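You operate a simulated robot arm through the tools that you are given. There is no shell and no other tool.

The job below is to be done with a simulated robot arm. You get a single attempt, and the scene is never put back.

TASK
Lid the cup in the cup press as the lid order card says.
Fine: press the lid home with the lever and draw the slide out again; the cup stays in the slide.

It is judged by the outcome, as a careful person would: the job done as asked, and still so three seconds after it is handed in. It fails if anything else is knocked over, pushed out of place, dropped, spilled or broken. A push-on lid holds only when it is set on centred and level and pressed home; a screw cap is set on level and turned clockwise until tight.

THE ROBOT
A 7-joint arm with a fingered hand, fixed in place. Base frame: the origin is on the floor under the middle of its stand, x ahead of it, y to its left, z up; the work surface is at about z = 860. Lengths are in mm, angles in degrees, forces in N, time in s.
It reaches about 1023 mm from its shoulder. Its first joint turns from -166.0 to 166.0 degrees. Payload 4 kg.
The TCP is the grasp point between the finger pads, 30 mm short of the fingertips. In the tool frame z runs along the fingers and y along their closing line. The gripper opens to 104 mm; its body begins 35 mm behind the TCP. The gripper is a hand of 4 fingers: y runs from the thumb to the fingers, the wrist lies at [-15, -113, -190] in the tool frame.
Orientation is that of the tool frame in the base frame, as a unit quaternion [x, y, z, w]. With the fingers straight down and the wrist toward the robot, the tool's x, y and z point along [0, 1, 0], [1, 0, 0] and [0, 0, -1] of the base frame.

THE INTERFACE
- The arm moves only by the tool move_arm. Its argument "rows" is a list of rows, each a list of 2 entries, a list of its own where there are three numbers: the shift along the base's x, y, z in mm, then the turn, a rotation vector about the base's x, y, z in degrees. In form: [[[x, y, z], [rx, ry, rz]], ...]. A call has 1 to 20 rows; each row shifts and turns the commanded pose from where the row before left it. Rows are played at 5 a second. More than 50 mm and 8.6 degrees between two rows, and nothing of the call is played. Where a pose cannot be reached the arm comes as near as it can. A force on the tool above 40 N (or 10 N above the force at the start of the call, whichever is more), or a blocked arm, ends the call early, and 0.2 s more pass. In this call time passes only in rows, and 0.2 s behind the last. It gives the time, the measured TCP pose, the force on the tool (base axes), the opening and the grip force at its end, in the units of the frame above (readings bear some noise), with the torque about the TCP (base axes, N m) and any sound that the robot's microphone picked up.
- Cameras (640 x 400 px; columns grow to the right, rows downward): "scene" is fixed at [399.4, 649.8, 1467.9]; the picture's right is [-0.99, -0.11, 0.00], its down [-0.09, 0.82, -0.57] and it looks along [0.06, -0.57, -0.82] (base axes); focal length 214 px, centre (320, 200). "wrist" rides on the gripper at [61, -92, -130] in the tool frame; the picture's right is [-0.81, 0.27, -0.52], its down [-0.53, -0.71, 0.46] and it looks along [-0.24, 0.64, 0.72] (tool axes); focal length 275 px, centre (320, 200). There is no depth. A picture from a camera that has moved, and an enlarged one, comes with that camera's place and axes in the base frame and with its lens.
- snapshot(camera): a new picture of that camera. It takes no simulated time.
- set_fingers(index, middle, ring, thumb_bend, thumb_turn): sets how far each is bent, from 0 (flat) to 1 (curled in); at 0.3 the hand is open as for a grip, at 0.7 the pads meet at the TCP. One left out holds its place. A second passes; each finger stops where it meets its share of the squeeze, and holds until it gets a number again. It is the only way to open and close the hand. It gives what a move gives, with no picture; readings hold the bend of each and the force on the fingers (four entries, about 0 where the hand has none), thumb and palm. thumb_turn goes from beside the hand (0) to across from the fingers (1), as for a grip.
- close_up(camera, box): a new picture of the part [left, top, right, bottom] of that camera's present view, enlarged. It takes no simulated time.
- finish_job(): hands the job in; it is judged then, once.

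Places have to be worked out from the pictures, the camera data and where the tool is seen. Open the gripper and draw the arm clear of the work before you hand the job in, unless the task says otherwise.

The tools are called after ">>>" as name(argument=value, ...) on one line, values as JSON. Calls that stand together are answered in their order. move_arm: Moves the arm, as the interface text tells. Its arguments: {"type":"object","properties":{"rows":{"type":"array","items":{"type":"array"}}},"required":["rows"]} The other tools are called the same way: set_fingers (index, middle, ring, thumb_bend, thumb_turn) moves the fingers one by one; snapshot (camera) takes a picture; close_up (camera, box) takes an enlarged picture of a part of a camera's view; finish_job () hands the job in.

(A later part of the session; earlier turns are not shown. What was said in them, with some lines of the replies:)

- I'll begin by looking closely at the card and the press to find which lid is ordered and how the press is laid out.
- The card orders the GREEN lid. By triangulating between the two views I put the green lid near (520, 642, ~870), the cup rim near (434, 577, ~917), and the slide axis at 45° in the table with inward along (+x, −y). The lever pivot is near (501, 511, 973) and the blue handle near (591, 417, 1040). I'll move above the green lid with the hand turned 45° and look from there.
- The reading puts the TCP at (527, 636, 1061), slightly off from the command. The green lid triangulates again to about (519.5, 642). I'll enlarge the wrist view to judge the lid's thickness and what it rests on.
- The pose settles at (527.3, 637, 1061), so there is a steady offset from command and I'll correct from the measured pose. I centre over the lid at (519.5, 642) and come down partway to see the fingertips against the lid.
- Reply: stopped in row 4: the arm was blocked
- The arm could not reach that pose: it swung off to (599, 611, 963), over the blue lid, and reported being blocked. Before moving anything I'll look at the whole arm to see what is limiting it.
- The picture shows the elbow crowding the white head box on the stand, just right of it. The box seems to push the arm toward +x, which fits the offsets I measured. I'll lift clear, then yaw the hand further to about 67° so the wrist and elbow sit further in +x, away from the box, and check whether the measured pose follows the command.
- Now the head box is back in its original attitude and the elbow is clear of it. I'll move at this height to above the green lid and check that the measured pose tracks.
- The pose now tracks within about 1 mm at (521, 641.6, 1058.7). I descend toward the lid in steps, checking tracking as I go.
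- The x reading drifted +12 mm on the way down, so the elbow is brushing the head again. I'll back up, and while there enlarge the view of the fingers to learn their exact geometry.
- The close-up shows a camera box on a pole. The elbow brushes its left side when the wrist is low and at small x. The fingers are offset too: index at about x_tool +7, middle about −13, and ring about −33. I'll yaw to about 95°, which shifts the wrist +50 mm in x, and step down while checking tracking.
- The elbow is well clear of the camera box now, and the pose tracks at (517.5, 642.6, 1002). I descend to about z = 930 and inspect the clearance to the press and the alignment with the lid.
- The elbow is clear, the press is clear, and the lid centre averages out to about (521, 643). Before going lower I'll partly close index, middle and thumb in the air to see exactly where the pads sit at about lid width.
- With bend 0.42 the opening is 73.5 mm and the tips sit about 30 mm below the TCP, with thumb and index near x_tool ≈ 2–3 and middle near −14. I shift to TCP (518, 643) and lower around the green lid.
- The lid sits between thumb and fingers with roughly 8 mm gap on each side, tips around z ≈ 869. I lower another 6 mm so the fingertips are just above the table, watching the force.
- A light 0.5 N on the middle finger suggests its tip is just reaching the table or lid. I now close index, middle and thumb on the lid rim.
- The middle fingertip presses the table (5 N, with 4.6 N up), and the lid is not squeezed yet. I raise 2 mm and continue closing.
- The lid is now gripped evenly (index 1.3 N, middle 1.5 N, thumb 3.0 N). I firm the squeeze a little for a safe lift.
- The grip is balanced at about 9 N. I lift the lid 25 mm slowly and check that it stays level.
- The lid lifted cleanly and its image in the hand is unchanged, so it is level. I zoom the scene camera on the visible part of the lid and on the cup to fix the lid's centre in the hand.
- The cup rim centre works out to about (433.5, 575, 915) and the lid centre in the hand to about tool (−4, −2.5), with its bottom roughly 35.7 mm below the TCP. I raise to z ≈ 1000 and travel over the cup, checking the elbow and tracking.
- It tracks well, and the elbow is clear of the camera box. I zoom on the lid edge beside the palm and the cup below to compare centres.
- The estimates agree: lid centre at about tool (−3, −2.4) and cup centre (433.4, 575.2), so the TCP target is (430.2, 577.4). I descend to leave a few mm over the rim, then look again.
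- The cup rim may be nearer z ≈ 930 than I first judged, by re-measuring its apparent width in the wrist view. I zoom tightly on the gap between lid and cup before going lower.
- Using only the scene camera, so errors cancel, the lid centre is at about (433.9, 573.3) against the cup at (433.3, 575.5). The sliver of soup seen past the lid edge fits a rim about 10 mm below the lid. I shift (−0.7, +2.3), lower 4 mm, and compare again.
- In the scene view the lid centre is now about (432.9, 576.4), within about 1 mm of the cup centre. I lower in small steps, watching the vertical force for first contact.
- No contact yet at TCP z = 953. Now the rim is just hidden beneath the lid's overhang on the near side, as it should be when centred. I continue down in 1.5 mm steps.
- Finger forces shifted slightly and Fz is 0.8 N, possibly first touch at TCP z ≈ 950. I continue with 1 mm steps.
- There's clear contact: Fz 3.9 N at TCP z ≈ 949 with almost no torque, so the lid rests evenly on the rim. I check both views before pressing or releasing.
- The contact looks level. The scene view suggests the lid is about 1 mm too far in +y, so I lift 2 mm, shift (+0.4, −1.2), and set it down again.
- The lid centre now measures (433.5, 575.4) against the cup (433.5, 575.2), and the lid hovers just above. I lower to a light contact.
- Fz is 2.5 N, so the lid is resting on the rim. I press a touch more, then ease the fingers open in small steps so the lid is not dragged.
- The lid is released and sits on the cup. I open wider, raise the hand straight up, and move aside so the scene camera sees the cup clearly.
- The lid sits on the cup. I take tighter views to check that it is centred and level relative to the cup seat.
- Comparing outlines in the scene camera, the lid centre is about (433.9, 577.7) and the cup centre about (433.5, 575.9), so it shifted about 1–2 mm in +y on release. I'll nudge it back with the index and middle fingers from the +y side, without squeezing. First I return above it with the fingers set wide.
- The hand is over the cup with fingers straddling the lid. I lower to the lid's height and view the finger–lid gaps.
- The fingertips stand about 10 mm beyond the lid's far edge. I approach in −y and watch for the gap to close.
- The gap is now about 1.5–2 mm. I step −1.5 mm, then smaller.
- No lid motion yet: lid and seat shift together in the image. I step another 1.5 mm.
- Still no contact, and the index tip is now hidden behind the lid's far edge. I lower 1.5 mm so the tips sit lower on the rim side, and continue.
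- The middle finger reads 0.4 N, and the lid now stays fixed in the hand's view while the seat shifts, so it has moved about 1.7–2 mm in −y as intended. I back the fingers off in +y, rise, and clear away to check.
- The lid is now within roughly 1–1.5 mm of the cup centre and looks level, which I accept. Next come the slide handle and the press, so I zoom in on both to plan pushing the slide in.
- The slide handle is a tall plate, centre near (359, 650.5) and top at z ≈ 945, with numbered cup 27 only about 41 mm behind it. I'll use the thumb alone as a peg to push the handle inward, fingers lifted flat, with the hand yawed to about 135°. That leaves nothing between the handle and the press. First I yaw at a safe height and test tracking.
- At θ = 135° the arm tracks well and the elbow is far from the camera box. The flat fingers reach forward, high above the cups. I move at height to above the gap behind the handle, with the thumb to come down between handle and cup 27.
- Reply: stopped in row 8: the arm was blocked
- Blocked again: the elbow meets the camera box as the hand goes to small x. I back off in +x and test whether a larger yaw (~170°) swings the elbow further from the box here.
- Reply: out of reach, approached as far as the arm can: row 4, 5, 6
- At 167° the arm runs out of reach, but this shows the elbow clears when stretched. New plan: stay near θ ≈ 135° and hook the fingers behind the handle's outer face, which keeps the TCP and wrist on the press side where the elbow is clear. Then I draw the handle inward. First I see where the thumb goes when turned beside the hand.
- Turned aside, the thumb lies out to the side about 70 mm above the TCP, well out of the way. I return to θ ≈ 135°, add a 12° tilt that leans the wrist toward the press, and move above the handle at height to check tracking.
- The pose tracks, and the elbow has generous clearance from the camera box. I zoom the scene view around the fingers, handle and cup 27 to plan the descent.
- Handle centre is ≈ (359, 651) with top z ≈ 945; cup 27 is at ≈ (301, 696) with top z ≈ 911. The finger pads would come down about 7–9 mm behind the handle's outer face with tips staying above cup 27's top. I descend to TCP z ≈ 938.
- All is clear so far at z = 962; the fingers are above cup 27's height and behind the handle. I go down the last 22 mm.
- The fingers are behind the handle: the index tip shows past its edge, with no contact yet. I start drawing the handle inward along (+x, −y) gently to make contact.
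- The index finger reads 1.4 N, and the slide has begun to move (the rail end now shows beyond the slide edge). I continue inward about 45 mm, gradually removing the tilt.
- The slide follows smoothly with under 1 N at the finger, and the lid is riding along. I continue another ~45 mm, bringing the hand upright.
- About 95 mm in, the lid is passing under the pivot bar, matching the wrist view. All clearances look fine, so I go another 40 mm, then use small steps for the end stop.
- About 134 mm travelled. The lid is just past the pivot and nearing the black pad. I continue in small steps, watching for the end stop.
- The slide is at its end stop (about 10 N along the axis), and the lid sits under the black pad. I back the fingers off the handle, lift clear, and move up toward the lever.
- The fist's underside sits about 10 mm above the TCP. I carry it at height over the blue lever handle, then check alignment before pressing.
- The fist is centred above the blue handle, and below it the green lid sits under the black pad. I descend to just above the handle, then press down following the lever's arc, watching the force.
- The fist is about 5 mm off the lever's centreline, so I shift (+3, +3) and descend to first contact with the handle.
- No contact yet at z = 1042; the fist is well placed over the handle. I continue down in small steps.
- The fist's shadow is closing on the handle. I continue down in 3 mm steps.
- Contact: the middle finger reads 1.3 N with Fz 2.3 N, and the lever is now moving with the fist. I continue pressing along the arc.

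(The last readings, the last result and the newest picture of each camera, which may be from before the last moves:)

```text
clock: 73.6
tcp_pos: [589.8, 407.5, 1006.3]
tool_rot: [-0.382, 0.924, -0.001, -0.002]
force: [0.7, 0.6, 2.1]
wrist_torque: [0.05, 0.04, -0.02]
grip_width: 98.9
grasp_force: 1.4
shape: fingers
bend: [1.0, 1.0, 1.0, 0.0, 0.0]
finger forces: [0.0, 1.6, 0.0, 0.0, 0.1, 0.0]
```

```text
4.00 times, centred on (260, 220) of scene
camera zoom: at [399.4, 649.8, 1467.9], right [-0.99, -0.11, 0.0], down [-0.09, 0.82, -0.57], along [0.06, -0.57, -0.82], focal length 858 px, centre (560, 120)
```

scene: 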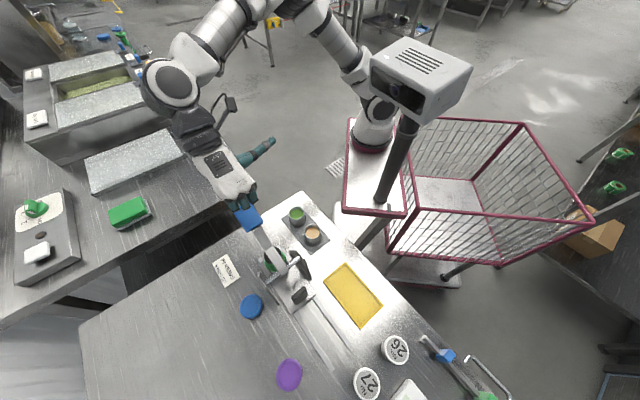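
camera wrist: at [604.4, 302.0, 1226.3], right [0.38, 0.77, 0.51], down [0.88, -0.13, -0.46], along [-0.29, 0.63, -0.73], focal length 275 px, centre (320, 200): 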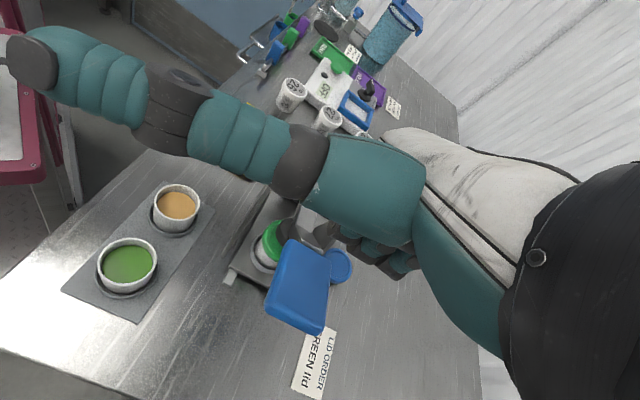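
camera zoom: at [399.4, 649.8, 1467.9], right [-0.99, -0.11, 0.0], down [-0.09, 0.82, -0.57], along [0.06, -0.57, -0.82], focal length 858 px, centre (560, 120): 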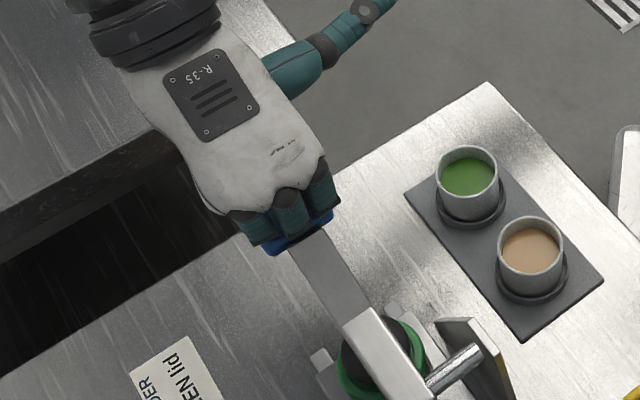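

The lever is coming down freely at about 2 N and the pad is approaching the lid. I continue pressing.

>>> move_arm(rows=[[[0.7, -0.7, -4], [0, 0, 0]], [[0.7, -0.7, -4], [0, 0, 0]], [[0.6, -0.6, -4], [0, 0, 0]], [[0.5, -0.5, -4], [0, 0, 0]], [[0, 0, 0], [0, 0, 0]]])

>>> close_up(camera="scene", box=[180, 170, 340, 270])

>>> close_up(camera="wrist", box=[160, 180, 416, 340])

```text
clock: 74.5
tcp_pos: [590.1, 405.9, 997.1]
tool_rot: [-0.382, 0.924, 0.005, -0.001]
force: [-1.6, -3.1, 15.4]
wrist_torque: [0.35, 0.12, 0.05]
grip_width: 99.0
grasp_force: 8.5
shape: fingers
bend: [1.0, 1.0, 1.0, 0.0, 0.0]
finger forces: [0.1, 16.1, 0.1, 0.0, 0.0, 0.0]
heard: snap
stopped in row 4: the force on the tool passed its limit at 46 N (the readings are from after the stop); the commanded pose is now the measured one
```

```text
4.00 times, centred on (260, 220) of scene
camera zoom: at [399.4, 649.8, 1467.9], right [-0.99, -0.11, 0.0], down [-0.09, 0.82, -0.57], along [0.06, -0.57, -0.82], focal length 858 px, centre (560, 120)
```

zoom: 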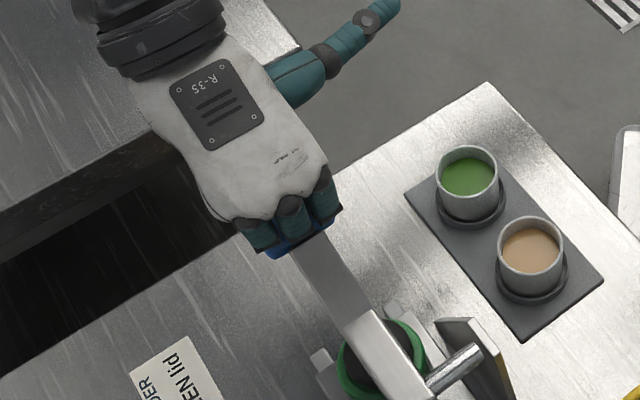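

```text
2.50 times, centred on (288, 260) of wrist
camera zoom: at [611.5, 299.0, 1127.1], right [0.38, 0.76, 0.52], down [0.88, -0.12, -0.46], along [-0.29, 0.63, -0.72], focal length 688 px, centre (400, 50)
```

zoom: 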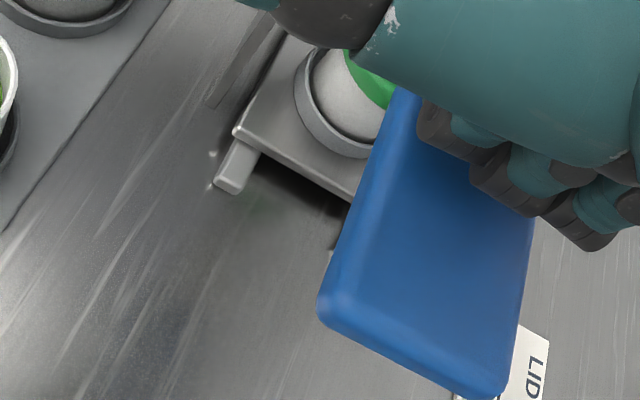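

I heard a snap as the pad pressed the lid, with the force peaking at 46 N and now 15 N. I add a very small extra press to confirm it is against a firm stop, then ease off.

>>> move_arm(rows=[[[0, 0, -1], [0, 0, 0]], [[0, 0, 0], [0, 0, 0]]])

```text
clock: 75.1
tcp_pos: [590.0, 406.9, 996.2]
tool_rot: [-0.382, 0.924, 0.004, 0.001]
force: [-4.1, -2.3, 33.6]
wrist_torque: [0.74, 0.22, 0.07]
grip_width: 99.0
grasp_force: 17.1
shape: fingers
bend: [1.0, 1.0, 1.0, 0.0, 0.0]
finger forces: [0.1, 33.5, 0.0, 0.1, 0.0, 0.0]
```

It is firm (33 N for 1 mm) with no further snap, so the lid is home. I raise slowly and see whether the lever returns by itself.

>>> move_arm(rows=[[[0, 0, 2], [0, 0, 0]], [[-0.5, 0.5, 3], [0, 0, 0]], [[-0.5, 0.5, 5], [0, 0, 0]], [[-0.5, 0.5, 5], [0, 0, 0]], [[-1, 1, 5], [0, 0, 0]], [[-1, 1, 5], [0, 0, 0]], [[0, 0, 0], [0, 0, 0]]])

>>> close_up(camera="scene", box=[180, 170, 340, 270])

>>> close_up(camera="wrist", box=[160, 180, 416, 340])

```text
clock: 76.7
tcp_pos: [587.3, 410.1, 1019.0]
tool_rot: [-0.383, 0.924, 0.003, 0.0]
force: [-1.7, 0.5, 1.6]
wrist_torque: [0.01, 0.02, 0.01]
grip_width: 99.1
grasp_force: 0.4
shape: fingers
bend: [1.0, 1.0, 1.0, 0.0, 0.0]
finger forces: [0.1, 1.0, 0.0, 0.0, 0.1, 0.0]
```

```text
4.00 times, centred on (260, 220) of scene
camera zoom: at [399.4, 649.8, 1467.9], right [-0.99, -0.11, 0.0], down [-0.09, 0.82, -0.57], along [0.06, -0.57, -0.82], focal length 858 px, centre (560, 120)
```

zoom: 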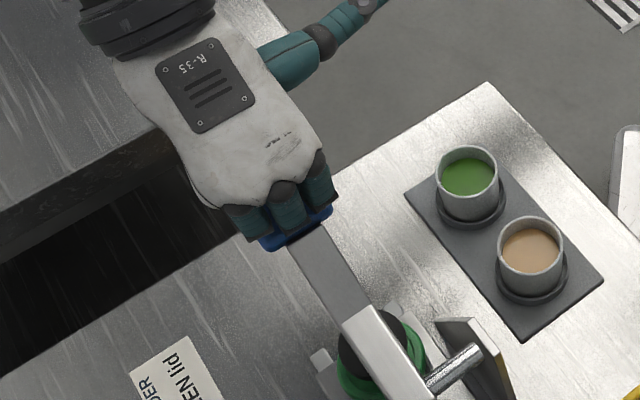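

```text
2.50 times, centred on (288, 260) of wrist
camera zoom: at [608.7, 302.7, 1149.3], right [0.38, 0.77, 0.52], down [0.88, -0.13, -0.46], along [-0.29, 0.63, -0.72], focal length 688 px, centre (400, 50)
```

zoom: 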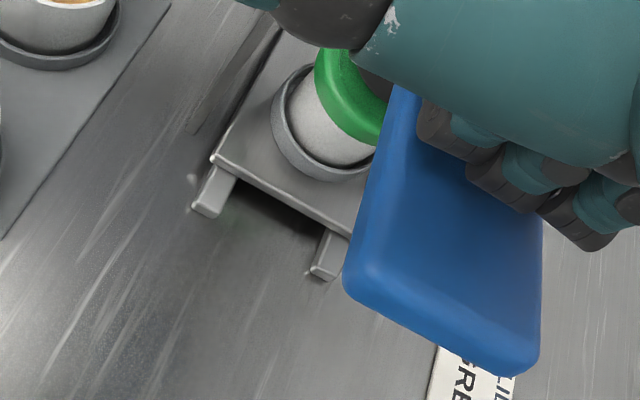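

The lever springs back up with the fist and the lid stays on the cup. I raise fully clear and look at the result.

>>> move_arm(rows=[[[-1, 1, 5], [0, 0, 0]], [[0, 0, 8], [0, 0, 0]], [[0, 0, 15], [0, 0, 0]], [[0, 0, 25], [0, 0, 0]], [[0, 0, 35], [0, 0, 0]], [[0, 0, 0], [0, 0, 0]]])

>>> snapshot(camera="scene")

>>> close_up(camera="scene", box=[230, 220, 342, 290])

>>> snapshot(camera="wrist")

```text
clock: 78.1
tcp_pos: [586.3, 412.3, 1108.9]
tool_rot: [-0.382, 0.924, 0.002, -0.001]
force: [0.4, 0.0, 1.3]
wrist_torque: [0.01, -0.01, 0.03]
grip_width: 98.7
grasp_force: 0.0
shape: fingers
bend: [1.0, 1.0, 1.0, 0.0, 0.0]
finger forces: [0.0, 0.1, 0.0, 0.0, 0.1, 0.0]
```

```text
taken
```

scene: 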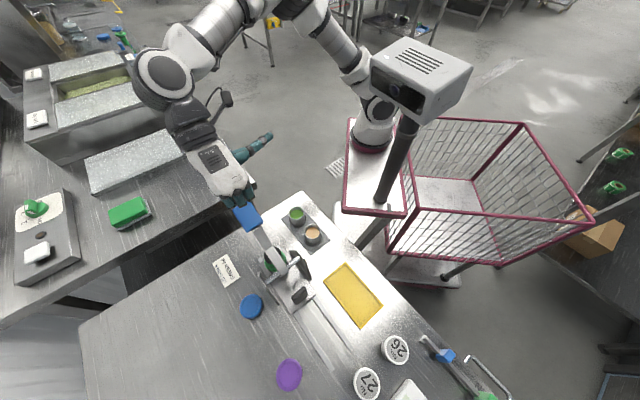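

```text
5.71 times, centred on (286, 255) of scene
camera zoom: at [399.4, 649.8, 1467.9], right [-0.99, -0.11, 0.0], down [-0.09, 0.82, -0.57], along [0.06, -0.57, -0.82], focal length 1226 px, centre (514, -114)
```

zoom: 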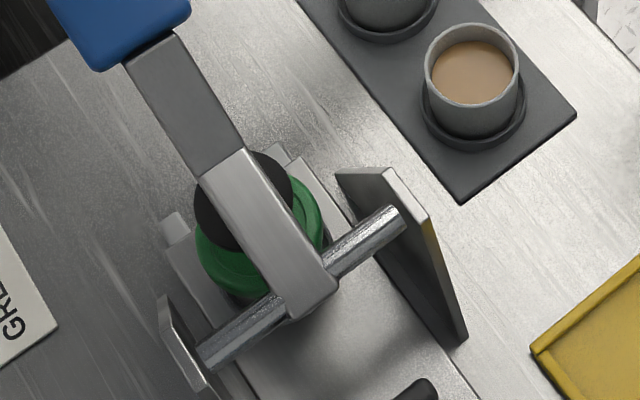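

```text
taken
camera wrist: at [607.3, 304.0, 1239.2], right [0.38, 0.77, 0.52], down [0.88, -0.13, -0.46], along [-0.29, 0.63, -0.72], focal length 275 px, centre (320, 200)
```

wrist: 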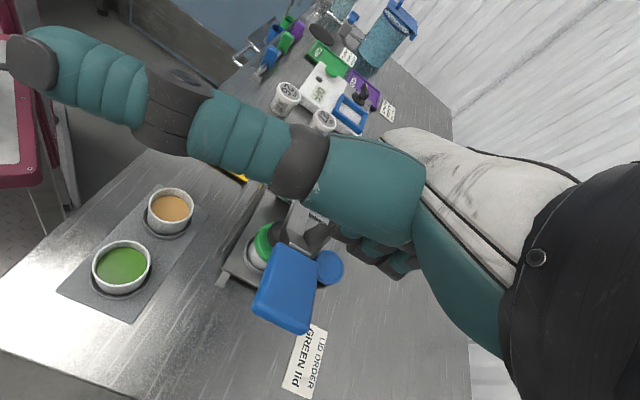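

The lever is back up and the lid is on. Now to draw the slide out: I zoom on the handle and the gap between it and the lever front.

>>> close_up(camera="scene", box=[262, 260, 326, 300])

>>> close_up(camera="scene", box=[270, 270, 334, 310])

```text
10.00 times, centred on (294, 280) of scene
camera zoom: at [399.4, 649.8, 1467.9], right [-0.99, -0.11, 0.0], down [-0.09, 0.82, -0.57], along [0.06, -0.57, -0.82], focal length 2145 px, centre (580, -600)
```

zoom: 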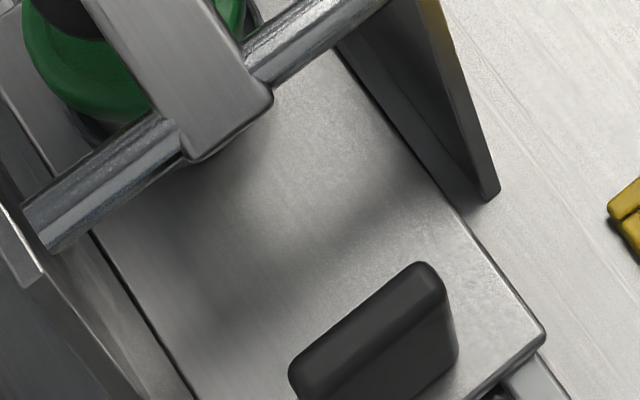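

```text
10.00 times, centred on (302, 290) of scene
camera zoom: at [399.4, 649.8, 1467.9], right [-0.99, -0.11, 0.0], down [-0.09, 0.82, -0.57], along [0.06, -0.57, -0.82], focal length 2145 px, centre (500, -700)
```

zoom: 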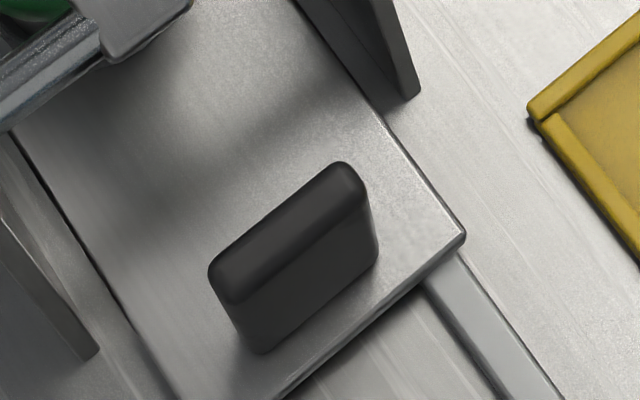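

The handle centre is now at about (458, 550.5), top z ≈ 945, with about 42 mm free between its inner face and the lever front. I'll straighten the fingers, lean the hand outward 15°, and bring the fingertips down into that gap to push the handle outward with their backs. First I move above and check.

>>> set_fingers(index=0.45, middle=0.45, ring=0.45)

>>> move_arm(rows=[[[0, 0, 15], [0, 0, 0]], [[-30.7, 27.8, 0], [0, 0, 0]], [[-30.7, 27.8, 0], [-5.3, -5.3, 0]], [[-30.6, 27.8, 0], [-5.3, -5.3, 0]], [[0, 0, -25], [0, 0, 0]], [[0, 0, -25], [0, 0, 0]], [[0, 0, 0], [0, 0, 0]]])

>>> snapshot(camera="wrist")

>>> close_up(camera="scene", box=[230, 220, 358, 300])

```text
clock: 79.1
tcp_pos: [586.4, 412.2, 1109.3]
tool_rot: [-0.382, 0.924, 0.002, -0.001]
force: [0.1, 0.0, 0.1]
wrist_torque: [-0.03, -0.02, -0.01]
grip_width: 148.9
grasp_force: 0.1
shape: fingers
bend: [0.45, 0.45, 0.45, 0.0, 0.0]
finger forces: [0.0, 0.0, 0.1, 0.1, 0.1, 0.0]
```

```text
clock: 80.7
tcp_pos: [494.0, 493.2, 1073.7]
tool_rot: [-0.379, 0.916, -0.118, 0.049]
force: [0.3, -0.1, 0.2]
wrist_torque: [-0.01, 0.0, -0.05]
grip_width: 149.0
grasp_force: 0.0
shape: fingers
bend: [0.45, 0.45, 0.45, 0.0, 0.0]
finger forces: [0.1, 0.1, 0.0, 0.0, 0.0, 0.0]
```

```text
taken
camera wrist: at [489.0, 412.0, 1223.0], right [0.29, 0.85, 0.43], down [0.95, -0.19, -0.26], along [-0.14, 0.48, -0.86], focal length 275 px, centre (320, 200)
```

wrist: 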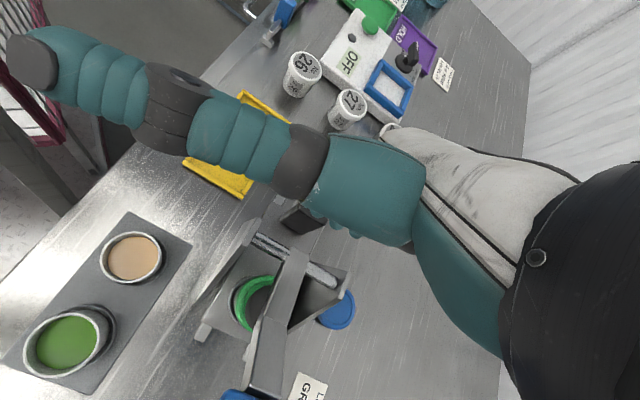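

```text
5.00 times, centred on (294, 260) of scene
camera zoom: at [399.4, 649.8, 1467.9], right [-0.99, -0.11, 0.0], down [-0.09, 0.82, -0.57], along [0.06, -0.57, -0.82], focal length 1072 px, centre (450, -100)
```

zoom: 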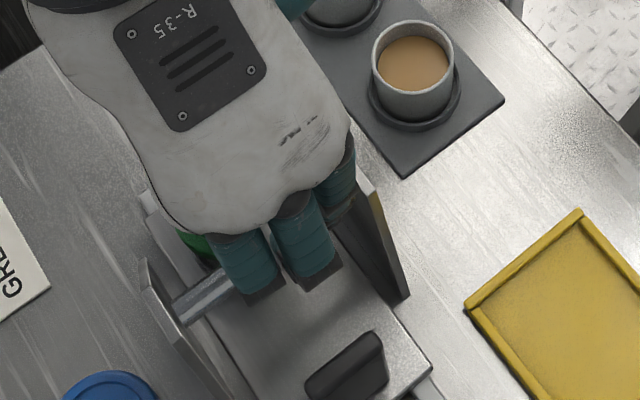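

At the 15° lean the finger backs are about 60 mm outward of the TCP. To avoid landing on the handle's top edge I shift the TCP about 6 mm inward, then descend in stages into the gap.

>>> move_arm(rows=[[[2.5, -1.2, -25], [0, 0, 0]], [[2.7, -1.3, -25], [0, 0, 0]], [[0, 0, -20], [0, 0, 0]], [[0, 0, 0], [0, 0, 0]]])

>>> close_up(camera="scene", box=[230, 220, 358, 300])

>>> snapshot(camera="wrist")

```text
clock: 81.7
tcp_pos: [499.5, 490.7, 1001.2]
tool_rot: [-0.38, 0.916, -0.118, 0.049]
force: [0.3, 0.1, 0.4]
wrist_torque: [0.01, -0.01, -0.02]
grip_width: 148.7
grasp_force: 0.0
shape: fingers
bend: [0.45, 0.45, 0.45, 0.0, 0.0]
finger forces: [0.1, 0.0, 0.1, 0.1, 0.0, 0.0]
```

```text
5.00 times, centred on (294, 260) of scene
camera zoom: at [399.4, 649.8, 1467.9], right [-0.99, -0.11, 0.0], down [-0.09, 0.82, -0.57], along [0.06, -0.57, -0.82], focal length 1072 px, centre (450, -100)
```

zoom: 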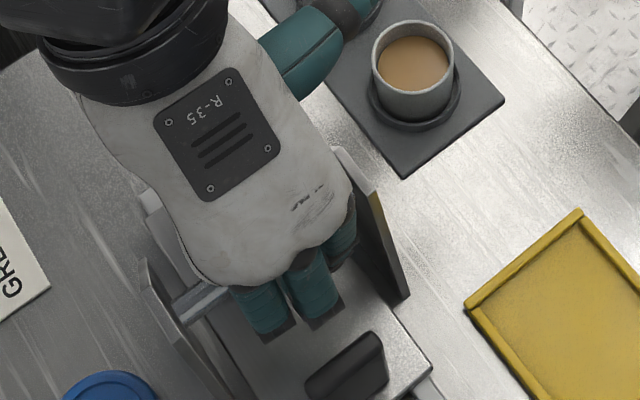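

```text
taken
camera wrist: at [494.5, 409.3, 1151.5], right [0.29, 0.85, 0.43], down [0.95, -0.19, -0.26], along [-0.14, 0.48, -0.86], focal length 275 px, centre (320, 200)
```

wrist: 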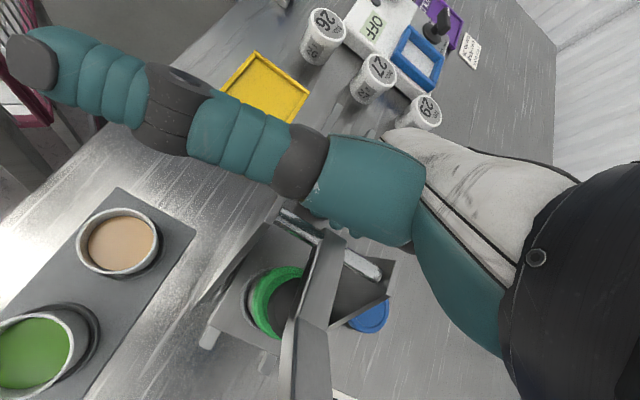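

The finger backs will pass about 7 mm inside the handle's inner face and ahead of the lever front. I descend further, watching for any touch.

>>> move_arm(rows=[[[0, 0, -10], [0, 0, 0]], [[0, 0, -10], [0, 0, 0]], [[0, 0, 0], [0, 0, 0]]])

>>> close_up(camera="scene", box=[262, 260, 326, 300])

>>> close_up(camera="wrist", box=[240, 180, 432, 300])

```text
clock: 82.5
tcp_pos: [499.0, 491.1, 982.5]
tool_rot: [-0.38, 0.916, -0.118, 0.049]
force: [0.6, 0.1, 0.1]
wrist_torque: [-0.03, 0.02, 0.03]
grip_width: 148.8
grasp_force: 0.1
shape: fingers
bend: [0.45, 0.45, 0.45, 0.0, 0.0]
finger forces: [0.0, 0.0, 0.0, 0.0, 0.0, 0.1]
```

```text
10.00 times, centred on (294, 280) of scene
camera zoom: at [399.4, 649.8, 1467.9], right [-0.99, -0.11, 0.0], down [-0.09, 0.82, -0.57], along [0.06, -0.57, -0.82], focal length 2145 px, centre (580, -600)
```

zoom: 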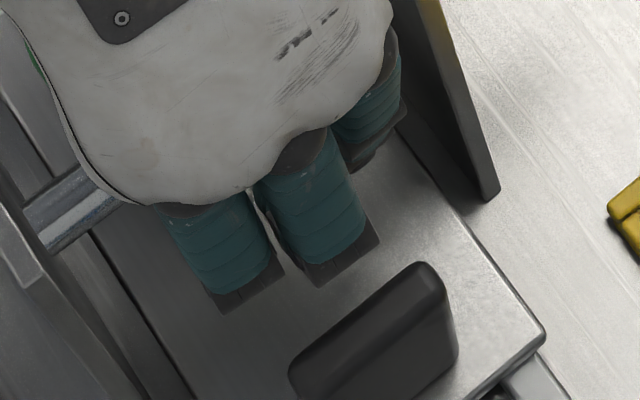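

```text
3.33 times, centred on (336, 240) of wrist
camera zoom: at [494.1, 410.0, 1131.6], right [0.29, 0.85, 0.43], down [0.95, -0.19, -0.26], along [-0.14, 0.48, -0.86], focal length 918 px, centre (267, 67)
```

zoom: 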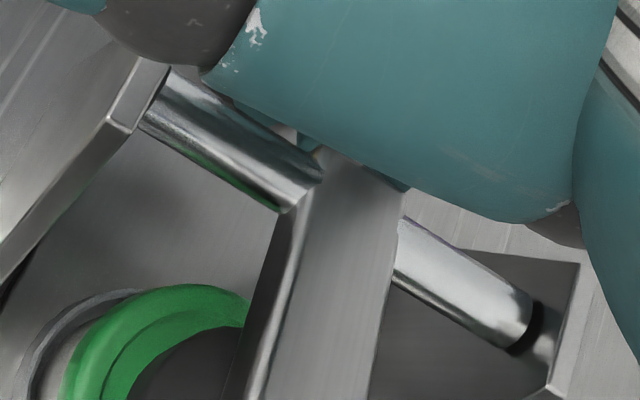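

Middle finger aligned with the handle centre, about 4 mm clear of its inner edge. I lower 14 mm more so the tips reach about 17 mm below the handle's top.

>>> move_arm(rows=[[[0, 0, -7], [0, 0, 0]], [[0, 0, -7], [0, 0, 0]], [[0, 0, 0], [0, 0, 0]]])

>>> close_up(camera="scene", box=[262, 260, 326, 300])

>>> close_up(camera="wrist", box=[240, 180, 432, 300])

```text
clock: 83.3
tcp_pos: [501.2, 492.9, 968.9]
tool_rot: [-0.38, 0.916, -0.119, 0.048]
force: [0.1, -1.2, 0.3]
wrist_torque: [0.01, 0.01, -0.01]
grip_width: 148.8
grasp_force: 0.0
shape: fingers
bend: [0.45, 0.45, 0.45, 0.0, 0.0]
finger forces: [0.1, 0.0, 0.1, 0.0, 0.0, 0.0]
```

```text
10.00 times, centred on (294, 280) of scene
camera zoom: at [399.4, 649.8, 1467.9], right [-0.99, -0.11, 0.0], down [-0.09, 0.82, -0.57], along [0.06, -0.57, -0.82], focal length 2145 px, centre (580, -600)
```

zoom: 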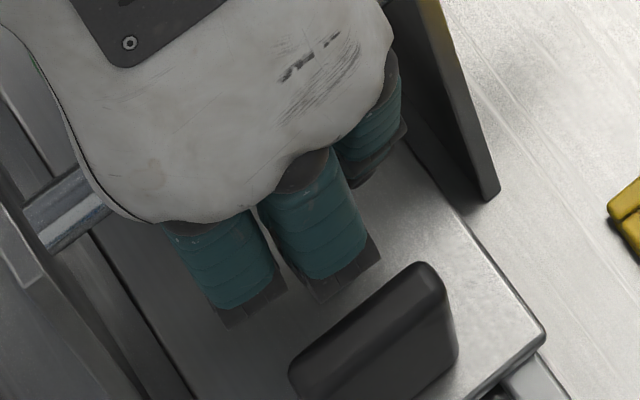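

```text
3.33 times, centred on (336, 240) of wrist
camera zoom: at [495.1, 410.1, 1117.5], right [0.29, 0.85, 0.43], down [0.95, -0.19, -0.26], along [-0.14, 0.48, -0.86], focal length 918 px, centre (267, 67)
```

zoom: 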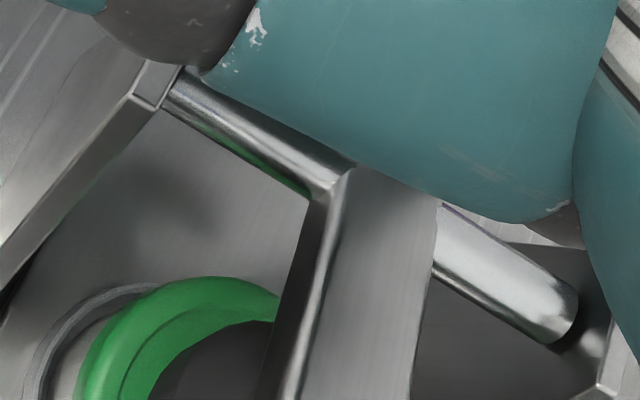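

No contact anywhere. I lower 3 mm more and start moving outward to take up the handle.

>>> move_arm(rows=[[[0, 0, -3], [0, 0, 0]], [[-1.8, 1.8, 0], [0, 0, 0]], [[-1.8, 1.8, 0], [0, 0, 0]], [[-1.8, 1.8, 0], [0, 0, 0]], [[-1.8, 1.8, 0], [0, 0, 0]], [[-1.8, 1.8, 0], [0, 0, 0]], [[0, 0, 0], [0, 0, 0]]])

>>> close_up(camera="scene", box=[262, 260, 326, 300])

```text
clock: 84.9
tcp_pos: [490.5, 500.8, 965.3]
tool_rot: [-0.379, 0.916, -0.117, 0.049]
force: [1.4, -0.3, 1.5]
wrist_torque: [0.04, 0.04, 0.0]
grip_width: 148.9
grasp_force: 0.8
shape: fingers
bend: [0.45, 0.46, 0.45, 0.0, 0.0]
finger forces: [0.0, 1.9, 0.1, 0.0, 0.0, 0.1]
```

```text
10.00 times, centred on (294, 280) of scene
camera zoom: at [399.4, 649.8, 1467.9], right [-0.99, -0.11, 0.0], down [-0.09, 0.82, -0.57], along [0.06, -0.57, -0.82], focal length 2145 px, centre (580, -600)
```

zoom: 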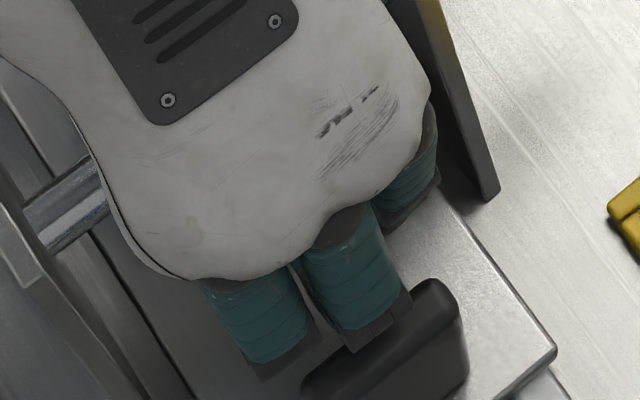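

The middle finger takes the load (1.9 N) and the slide has started outward. I continue outward, gradually changing the lean from −15° toward upright.

>>> move_arm(rows=[[[-2.5, 2.5, 0], [0, 0, 0]], [[-3, 3, -0.3], [0.4, 0.4, 0]], [[-3, 3, -0.4], [0.5, 0.5, 0]], [[-3, 3, -0.5], [0.5, 0.5, 0]], [[-3, 3, -0.5], [0.5, 0.5, 0]], [[-3, 3, -0.5], [0.5, 0.5, 0]], [[-3, 3, -0.5], [0.5, 0.5, 0]], [[-3, 3, -0.5], [0.5, 0.5, 0]], [[-3, 3, -0.5], [0.5, 0.5, 0]], [[0, 0, 0], [0, 0, 0]]])

>>> close_up(camera="scene", box=[240, 240, 368, 320])

>>> snapshot(camera="wrist")

```text
clock: 87.1
tcp_pos: [463.8, 528.0, 962.1]
tool_rot: [-0.38, 0.921, -0.074, 0.031]
force: [1.5, 0.2, 0.5]
wrist_torque: [-0.01, -0.03, -0.05]
grip_width: 149.3
grasp_force: 0.3
shape: fingers
bend: [0.45, 0.46, 0.45, 0.0, 0.0]
finger forces: [0.0, 0.7, 0.1, 0.0, 0.1, 0.1]
```

```text
5.00 times, centred on (304, 280) of scene
camera zoom: at [399.4, 649.8, 1467.9], right [-0.99, -0.11, 0.0], down [-0.09, 0.82, -0.57], along [0.06, -0.57, -0.82], focal length 1072 px, centre (400, -200)
```

zoom: 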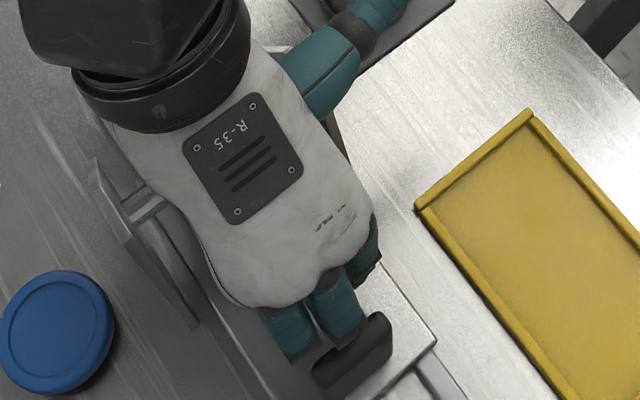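

```text
taken
camera wrist: at [469.0, 435.6, 1105.5], right [0.32, 0.82, 0.47], down [0.93, -0.17, -0.34], along [-0.2, 0.54, -0.82], focal length 275 px, centre (320, 200)
```

wrist: 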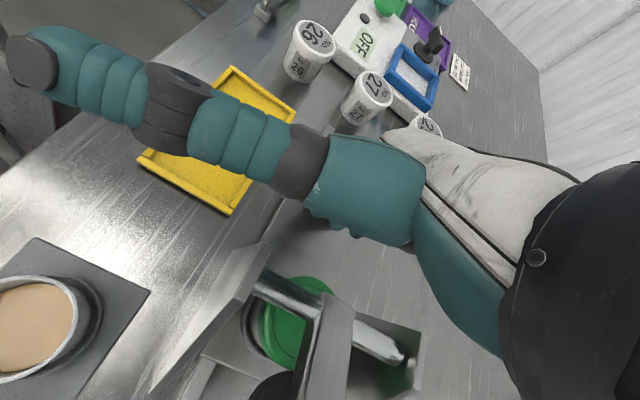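

The slide is coming out nicely with less than 1 N. I continue another ~45 mm.

>>> move_arm(rows=[[[-3, 3, -0.5], [0.5, 0.5, 0]], [[-3.2, 3.2, -0.5], [0.5, 0.5, 0]], [[-3.2, 3.2, -0.5], [0.5, 0.5, 0]], [[-3.2, 3.2, -0.5], [0.5, 0.5, 0]], [[-3.2, 3.2, -0.5], [0.5, 0.5, 0]], [[-3.2, 3.2, -0.5], [0.5, 0.5, 0]], [[-3.2, 3.2, -0.5], [0.5, 0.5, 0]], [[-3.2, 3.2, -0.5], [0.5, 0.5, 0]], [[-3.2, 3.2, -0.5], [0.5, 0.5, 0]], [[-3.2, 3.2, -0.5], [0.5, 0.5, 0]], [[0, 0, 0], [0, 0, 0]]])

>>> close_up(camera="scene", box=[260, 260, 388, 340])

>>> snapshot(camera="wrist")

>>> snapshot(camera="scene")

```text
clock: 89.5
tcp_pos: [431.1, 560.5, 958.0]
tool_rot: [-0.383, 0.924, -0.017, 0.007]
force: [0.2, -0.3, 0.4]
wrist_torque: [-0.02, 0.0, 0.03]
grip_width: 149.0
grasp_force: 0.4
shape: fingers
bend: [0.45, 0.46, 0.45, 0.0, 0.0]
finger forces: [0.0, 0.5, 0.0, 0.1, 0.0, 0.0]
```

```text
5.00 times, centred on (324, 300) of scene
camera zoom: at [399.4, 649.8, 1467.9], right [-0.99, -0.11, 0.0], down [-0.09, 0.82, -0.57], along [0.06, -0.57, -0.82], focal length 1072 px, centre (300, -300)
```

zoom: 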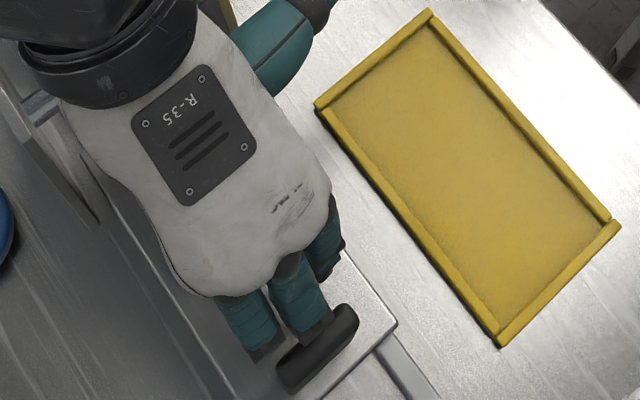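

```text
taken
camera wrist: at [449.4, 456.1, 1091.5], right [0.37, 0.78, 0.51], down [0.89, -0.14, -0.43], along [-0.26, 0.61, -0.75], focal length 275 px, centre (320, 200)
```

wrist: 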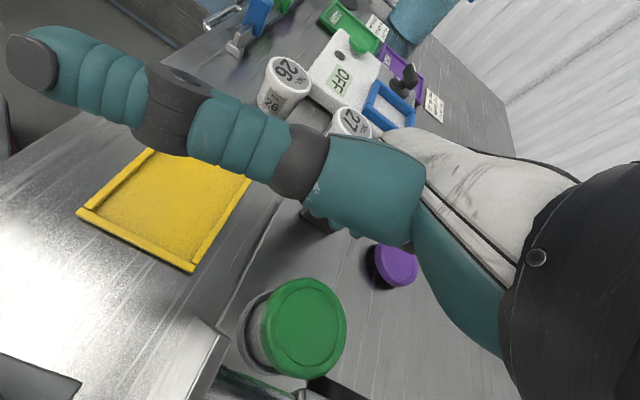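

```text
taken
```

scene: 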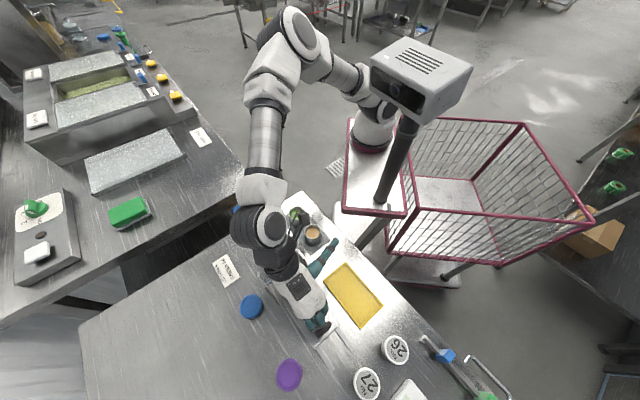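

The lid is out from under the press and the slide is about 88 mm out, with the elbow clear. I continue ~45 mm more with a slight inward lean for elbow clearance.

>>> move_arm(rows=[[[-3.2, 3.2, -0.5], [0.5, 0.5, 0]], [[-3.2, 3.2, -0.5], [0.5, 0.5, 0]], [[-3.2, 3.2, -0.5], [0.5, 0.5, 0]], [[-3.2, 3.2, -0.5], [0.5, 0.5, 0]], [[-3.2, 3.2, -0.5], [0.5, 0.5, 0]], [[-3.2, 3.2, -0.5], [0.5, 0.5, 0]], [[-3.2, 3.2, -0.5], [0.5, 0.5, 0]], [[-3.2, 3.2, -0.5], [0.5, 0.5, 0]], [[0, 0, 0], [0, 0, 0]]])

>>> close_up(camera="scene", box=[270, 280, 398, 360])

>>> snapshot(camera="scene")

```text
clock: 91.5
tcp_pos: [407.6, 586.2, 952.8]
tool_rot: [-0.382, 0.924, 0.029, -0.013]
force: [-0.2, 0.1, 0.3]
wrist_torque: [-0.02, 0.02, 0.03]
grip_width: 148.8
grasp_force: 0.4
shape: fingers
bend: [0.45, 0.45, 0.45, 0.0, 0.0]
finger forces: [0.0, 0.5, 0.0, 0.0, 0.0, 0.0]
```

```text
5.00 times, centred on (334, 320) of scene
camera zoom: at [399.4, 649.8, 1467.9], right [-0.99, -0.11, 0.0], down [-0.09, 0.82, -0.57], along [0.06, -0.57, -0.82], focal length 1072 px, centre (250, -400)
```

zoom: 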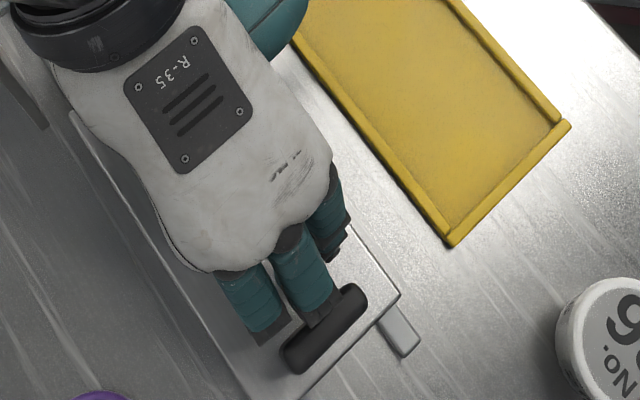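

```text
taken
```

scene: 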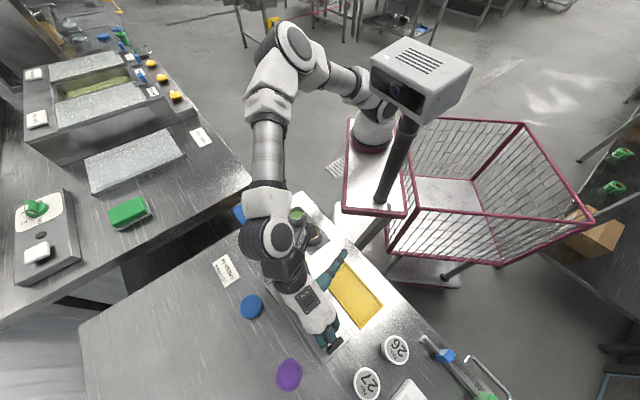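

The handle is at about (369, 641), 14 mm short of where it started. I draw it out the remaining distance in small steps.

>>> move_arm(rows=[[[-2.3, 2.3, -0.3], [0.3, 0.3, 0]], [[-2.3, 2.3, -0.3], [0.3, 0.3, 0]], [[-2.3, 2.3, -0.3], [0.3, 0.3, 0]], [[-2, 2, -0.3], [0.3, 0.3, 0]], [[0, 0, 0], [0, 0, 0]]])

>>> close_up(camera="scene", box=[270, 290, 398, 370])

```text
clock: 92.7
tcp_pos: [398.2, 594.0, 950.1]
tool_rot: [-0.382, 0.923, 0.042, -0.017]
force: [0.7, 0.5, 0.6]
wrist_torque: [-0.02, 0.02, 0.01]
grip_width: 148.7
grasp_force: 0.6
shape: fingers
bend: [0.45, 0.45, 0.45, 0.0, 0.0]
finger forces: [0.1, 0.3, 0.0, 0.1, 0.0, 0.0]
```

```text
5.00 times, centred on (334, 330) of scene
camera zoom: at [399.4, 649.8, 1467.9], right [-0.99, -0.11, 0.0], down [-0.09, 0.82, -0.57], along [0.06, -0.57, -0.82], focal length 1072 px, centre (250, -450)
```

zoom: 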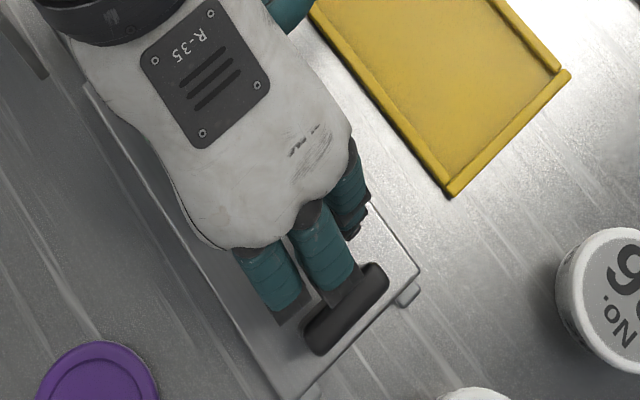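

The handle is at about (360.4, 649.8), within 2 mm of its original place. One last gentle 2 mm, then I'll back the fingers off inward and lift.

>>> move_arm(rows=[[[-1.4, 1.4, 0], [0, 0, 0]], [[0, 0, 0], [0, 0, 0]]])

>>> move_arm(rows=[[[2, -2, 0], [0, 0, 0]], [[3, -3, 0], [0, 0, 0]], [[0, 0, 15], [0, 0, 0]], [[0, 0, 30], [0, 0, 0]], [[0, 0, 40], [0, 0, 0]], [[0, 0, 40], [0, 0, 0]], [[0, 0, 0], [0, 0, 0]]])

>>> snapshot(camera="scene")

>>> snapshot(camera="wrist")

```text
clock: 93.3
tcp_pos: [397.4, 595.9, 950.8]
tool_rot: [-0.383, 0.923, 0.042, -0.017]
force: [0.2, -1.7, 0.6]
wrist_torque: [0.0, -0.05, 0.02]
grip_width: 148.9
grasp_force: 0.9
shape: fingers
bend: [0.45, 0.46, 0.45, 0.0, 0.0]
finger forces: [0.1, 1.4, 0.0, 0.1, 0.0, 0.1]
```

```text
clock: 94.9
tcp_pos: [404.5, 591.9, 1078.7]
tool_rot: [-0.382, 0.923, 0.041, -0.018]
force: [-0.6, 0.4, 0.0]
wrist_torque: [0.01, -0.04, 0.0]
grip_width: 149.1
grasp_force: 0.0
shape: fingers
bend: [0.45, 0.45, 0.45, 0.0, 0.0]
finger forces: [0.0, 0.1, 0.0, 0.1, 0.0, 0.0]
```

```text
taken
```

scene: 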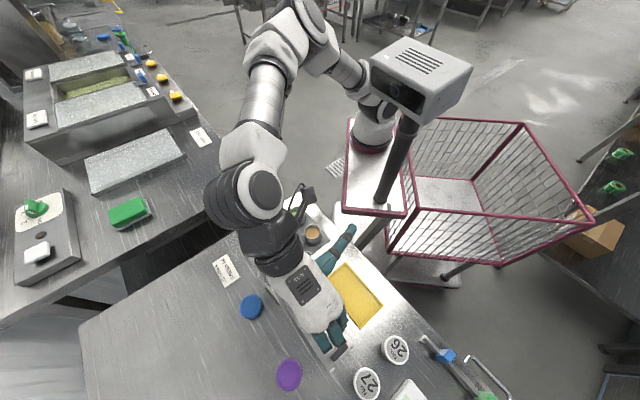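

```text
taken
camera wrist: at [431.9, 476.5, 1200.7], right [0.41, 0.73, 0.54], down [0.85, -0.1, -0.52], along [-0.33, 0.67, -0.66], focal length 275 px, centre (320, 200)
```

wrist: 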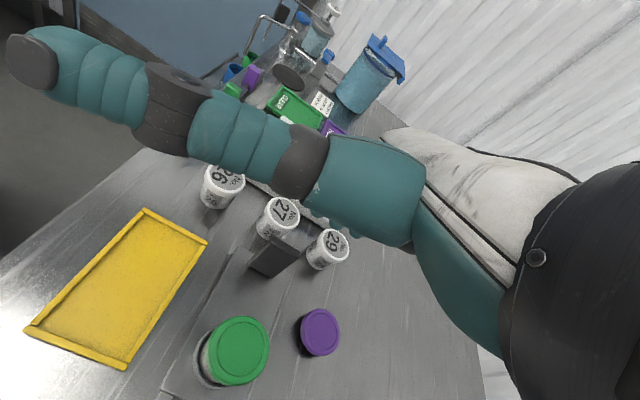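

The slide is out. I draw the arm clear upward and toward +x, away from the camera pole, then inspect the cup, lid and surroundings.

>>> move_arm(rows=[[[20, -10, 25], [0, 0, 0]], [[30, -20, 25], [-1.5, -1.5, 0]], [[35, -25, 20], [-1.5, -1.5, 0]], [[35, -25, 10], [0, 0, 0]], [[30, -25, 0], [0, 0, -5]], [[20, -25, 0], [0, 0, -7]], [[0, -25, 0], [0, 0, -7]], [[0, 0, 0], [0, 0, 0]]])

>>> set_fingers(index=0.3, middle=0.3, ring=0.3, thumb_bend=0.3, thumb_turn=1.0)

>>> snapshot(camera="scene")

>>> close_up(camera="scene", box=[280, 286, 344, 326])

>>> snapshot(camera="wrist")

```text
clock: 96.7
tcp_pos: [571.4, 434.0, 1155.6]
tool_rot: [-0.224, 0.974, 0.008, -0.002]
force: [0.7, 0.5, -0.1]
wrist_torque: [0.03, -0.03, 0.05]
grip_width: 149.1
grasp_force: 0.0
shape: fingers
bend: [0.45, 0.45, 0.45, 0.0, 0.0]
finger forces: [0.0, 0.0, 0.0, 0.1, 0.0, 0.0]
```

```text
clock: 97.7
tcp_pos: [571.0, 433.8, 1153.8]
tool_rot: [-0.225, 0.974, 0.009, -0.002]
force: [0.1, 1.0, 1.5]
wrist_torque: [0.0, 0.0, 0.03]
grip_width: 103.5
grasp_force: 0.0
shape: fingers
bend: [0.3, 0.3, 0.3, 0.3, 0.97]
finger forces: [0.1, 0.1, 0.1, 0.0, 0.0, 0.1]
```

```text
taken
```

scene: 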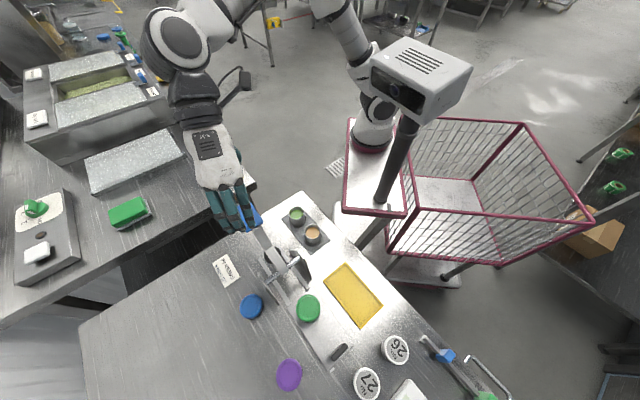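

```text
10.00 times, centred on (312, 306) of scene
camera zoom: at [399.4, 649.8, 1467.9], right [-0.99, -0.11, 0.0], down [-0.09, 0.82, -0.57], along [0.06, -0.57, -0.82], focal length 2145 px, centre (400, -860)
```

zoom: 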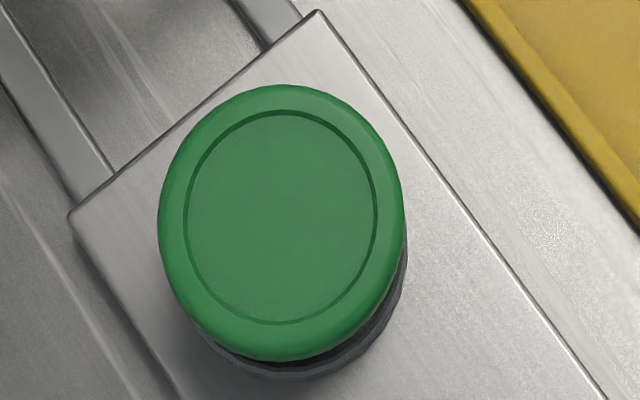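

```text
taken
camera wrist: at [556.0, 323.7, 1283.5], right [0.61, 0.59, 0.52], down [0.79, -0.4, -0.47], along [-0.07, 0.7, -0.71], focal length 275 px, centre (320, 200)
```

wrist: 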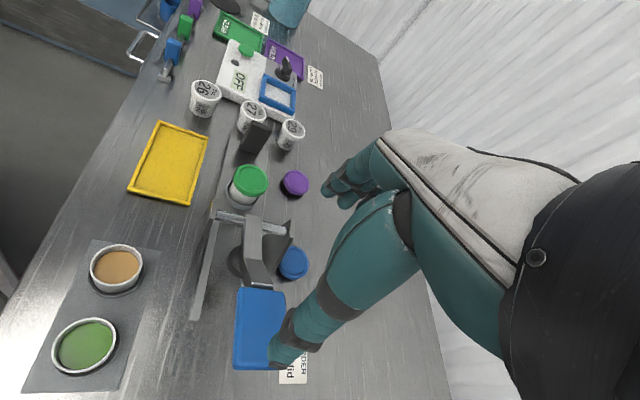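

Everything looks in order. I zoom in on the lidded cup from the wrist camera to confirm that the lid is level and seated.

>>> close_up(camera="wrist", box=[216, 150, 296, 200])

>>> close_up(camera="wrist", box=[190, 160, 350, 260])

>>> close_up(camera="scene", box=[200, 180, 440, 400])

```text
8.00 times, centred on (256, 175) of wrist
camera zoom: at [556.0, 323.7, 1283.5], right [0.61, 0.59, 0.52], down [0.79, -0.4, -0.47], along [-0.07, 0.7, -0.71], focal length 2202 px, centre (832, 400)
```

zoom: 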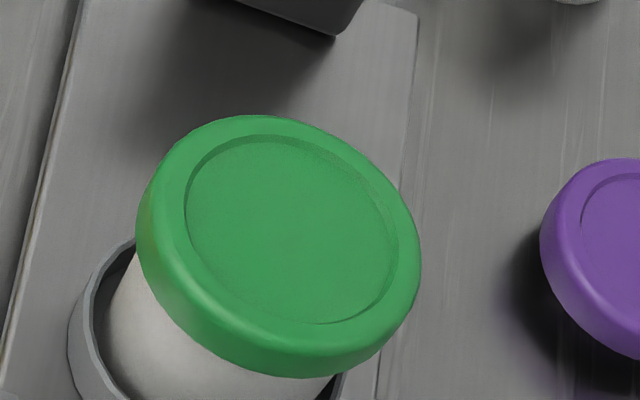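

```text
4.00 times, centred on (270, 210) of wrist
camera zoom: at [556.0, 323.7, 1283.5], right [0.61, 0.59, 0.52], down [0.79, -0.4, -0.47], along [-0.07, 0.7, -0.71], focal length 1101 px, centre (520, 160)
```

zoom: 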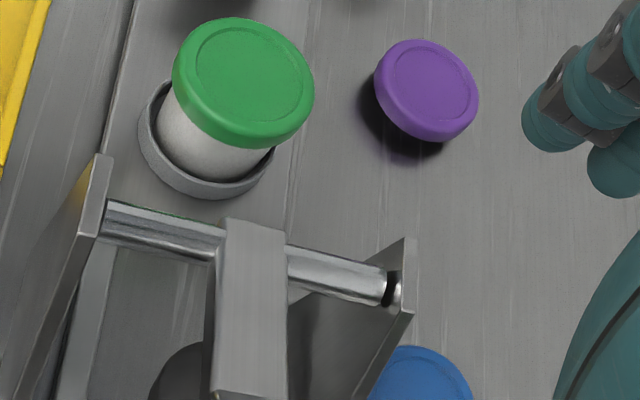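

```text
1.82 times, centred on (320, 290) of scene
camera zoom: at [399.4, 649.8, 1467.9], right [-0.99, -0.11, 0.0], down [-0.09, 0.82, -0.57], along [0.06, -0.57, -0.82], focal length 390 px, centre (320, 36)
```

zoom: 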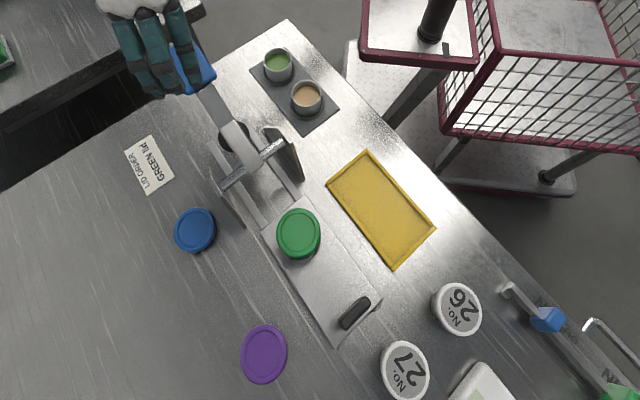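

The lid is level and snug on the cup, the slide is out, the lever is up, and nothing else has moved. I draw the open hand up and back, clear of the work.

>>> move_arm(rows=[[[0, 0, 30], [0, 0, 0]], [[-5, -25, 25], [0, 0, 0]], [[-5, -30, 20], [0, 0, 0]], [[-5, -30, 10], [0, 0, 0]], [[-5, -30, 0], [0, 0, 0]], [[0, 0, 0], [0, 0, 0]]])

>>> snapshot(camera="scene")

>>> close_up(camera="scene", box=[200, 190, 424, 330])

```text
clock: 99.1
tcp_pos: [550.1, 319.6, 1242.2]
tool_rot: [-0.225, 0.974, 0.008, -0.001]
force: [-0.5, 0.7, 0.1]
wrist_torque: [-0.03, 0.01, 0.01]
grip_width: 103.5
grasp_force: 0.1
shape: fingers
bend: [0.3, 0.3, 0.3, 0.3, 0.97]
finger forces: [0.1, 0.0, 0.0, 0.1, 0.1, 0.0]
```

```text
taken
```

scene: 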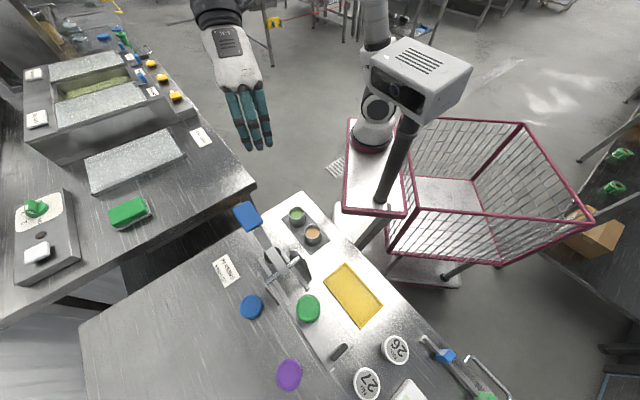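

```text
2.86 times, centred on (312, 260) of scene
camera zoom: at [399.4, 649.8, 1467.9], right [-0.99, -0.11, 0.0], down [-0.09, 0.82, -0.57], along [0.06, -0.57, -0.82], focal length 613 px, centre (343, 29)
```

zoom: 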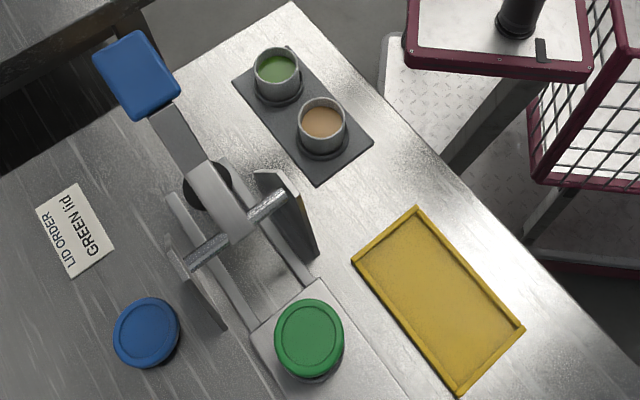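

The arm is clear and the hand is open and empty. The green lid is pressed home on the cup in the drawn-out slide, the lever is up, and the other lids and cups are where they were. I hand in the job.

>>> finish_job()

```text
The job is handed in.
```

The cup in the press has the green lid the order card asked for, and I've handed the job in.

- **Lid:** I set it on the rim about 1–1.5 mm off centre by my camera estimate, and it looked level. When I pressed it with the lever I heard a snap. A small second push met a firm stop (33 N), and I take that as the lid being home.
- **Slide and lever:** the slide is drawn out to about where it started, with the cup still in it. The lever went back up on its own.
- **Surroundings:** in the final pictures the other lids, the soups and the numbered cups are where they were, and nothing was dropped or spilled.
- **Contact with the camera pole:** while I was finding a workable arm pose, the elbow brushed the camera box on the pole beside the arm a few times. The box tilted and sprang back to its original angle each time.

The hand is open and the arm is clear of the work.
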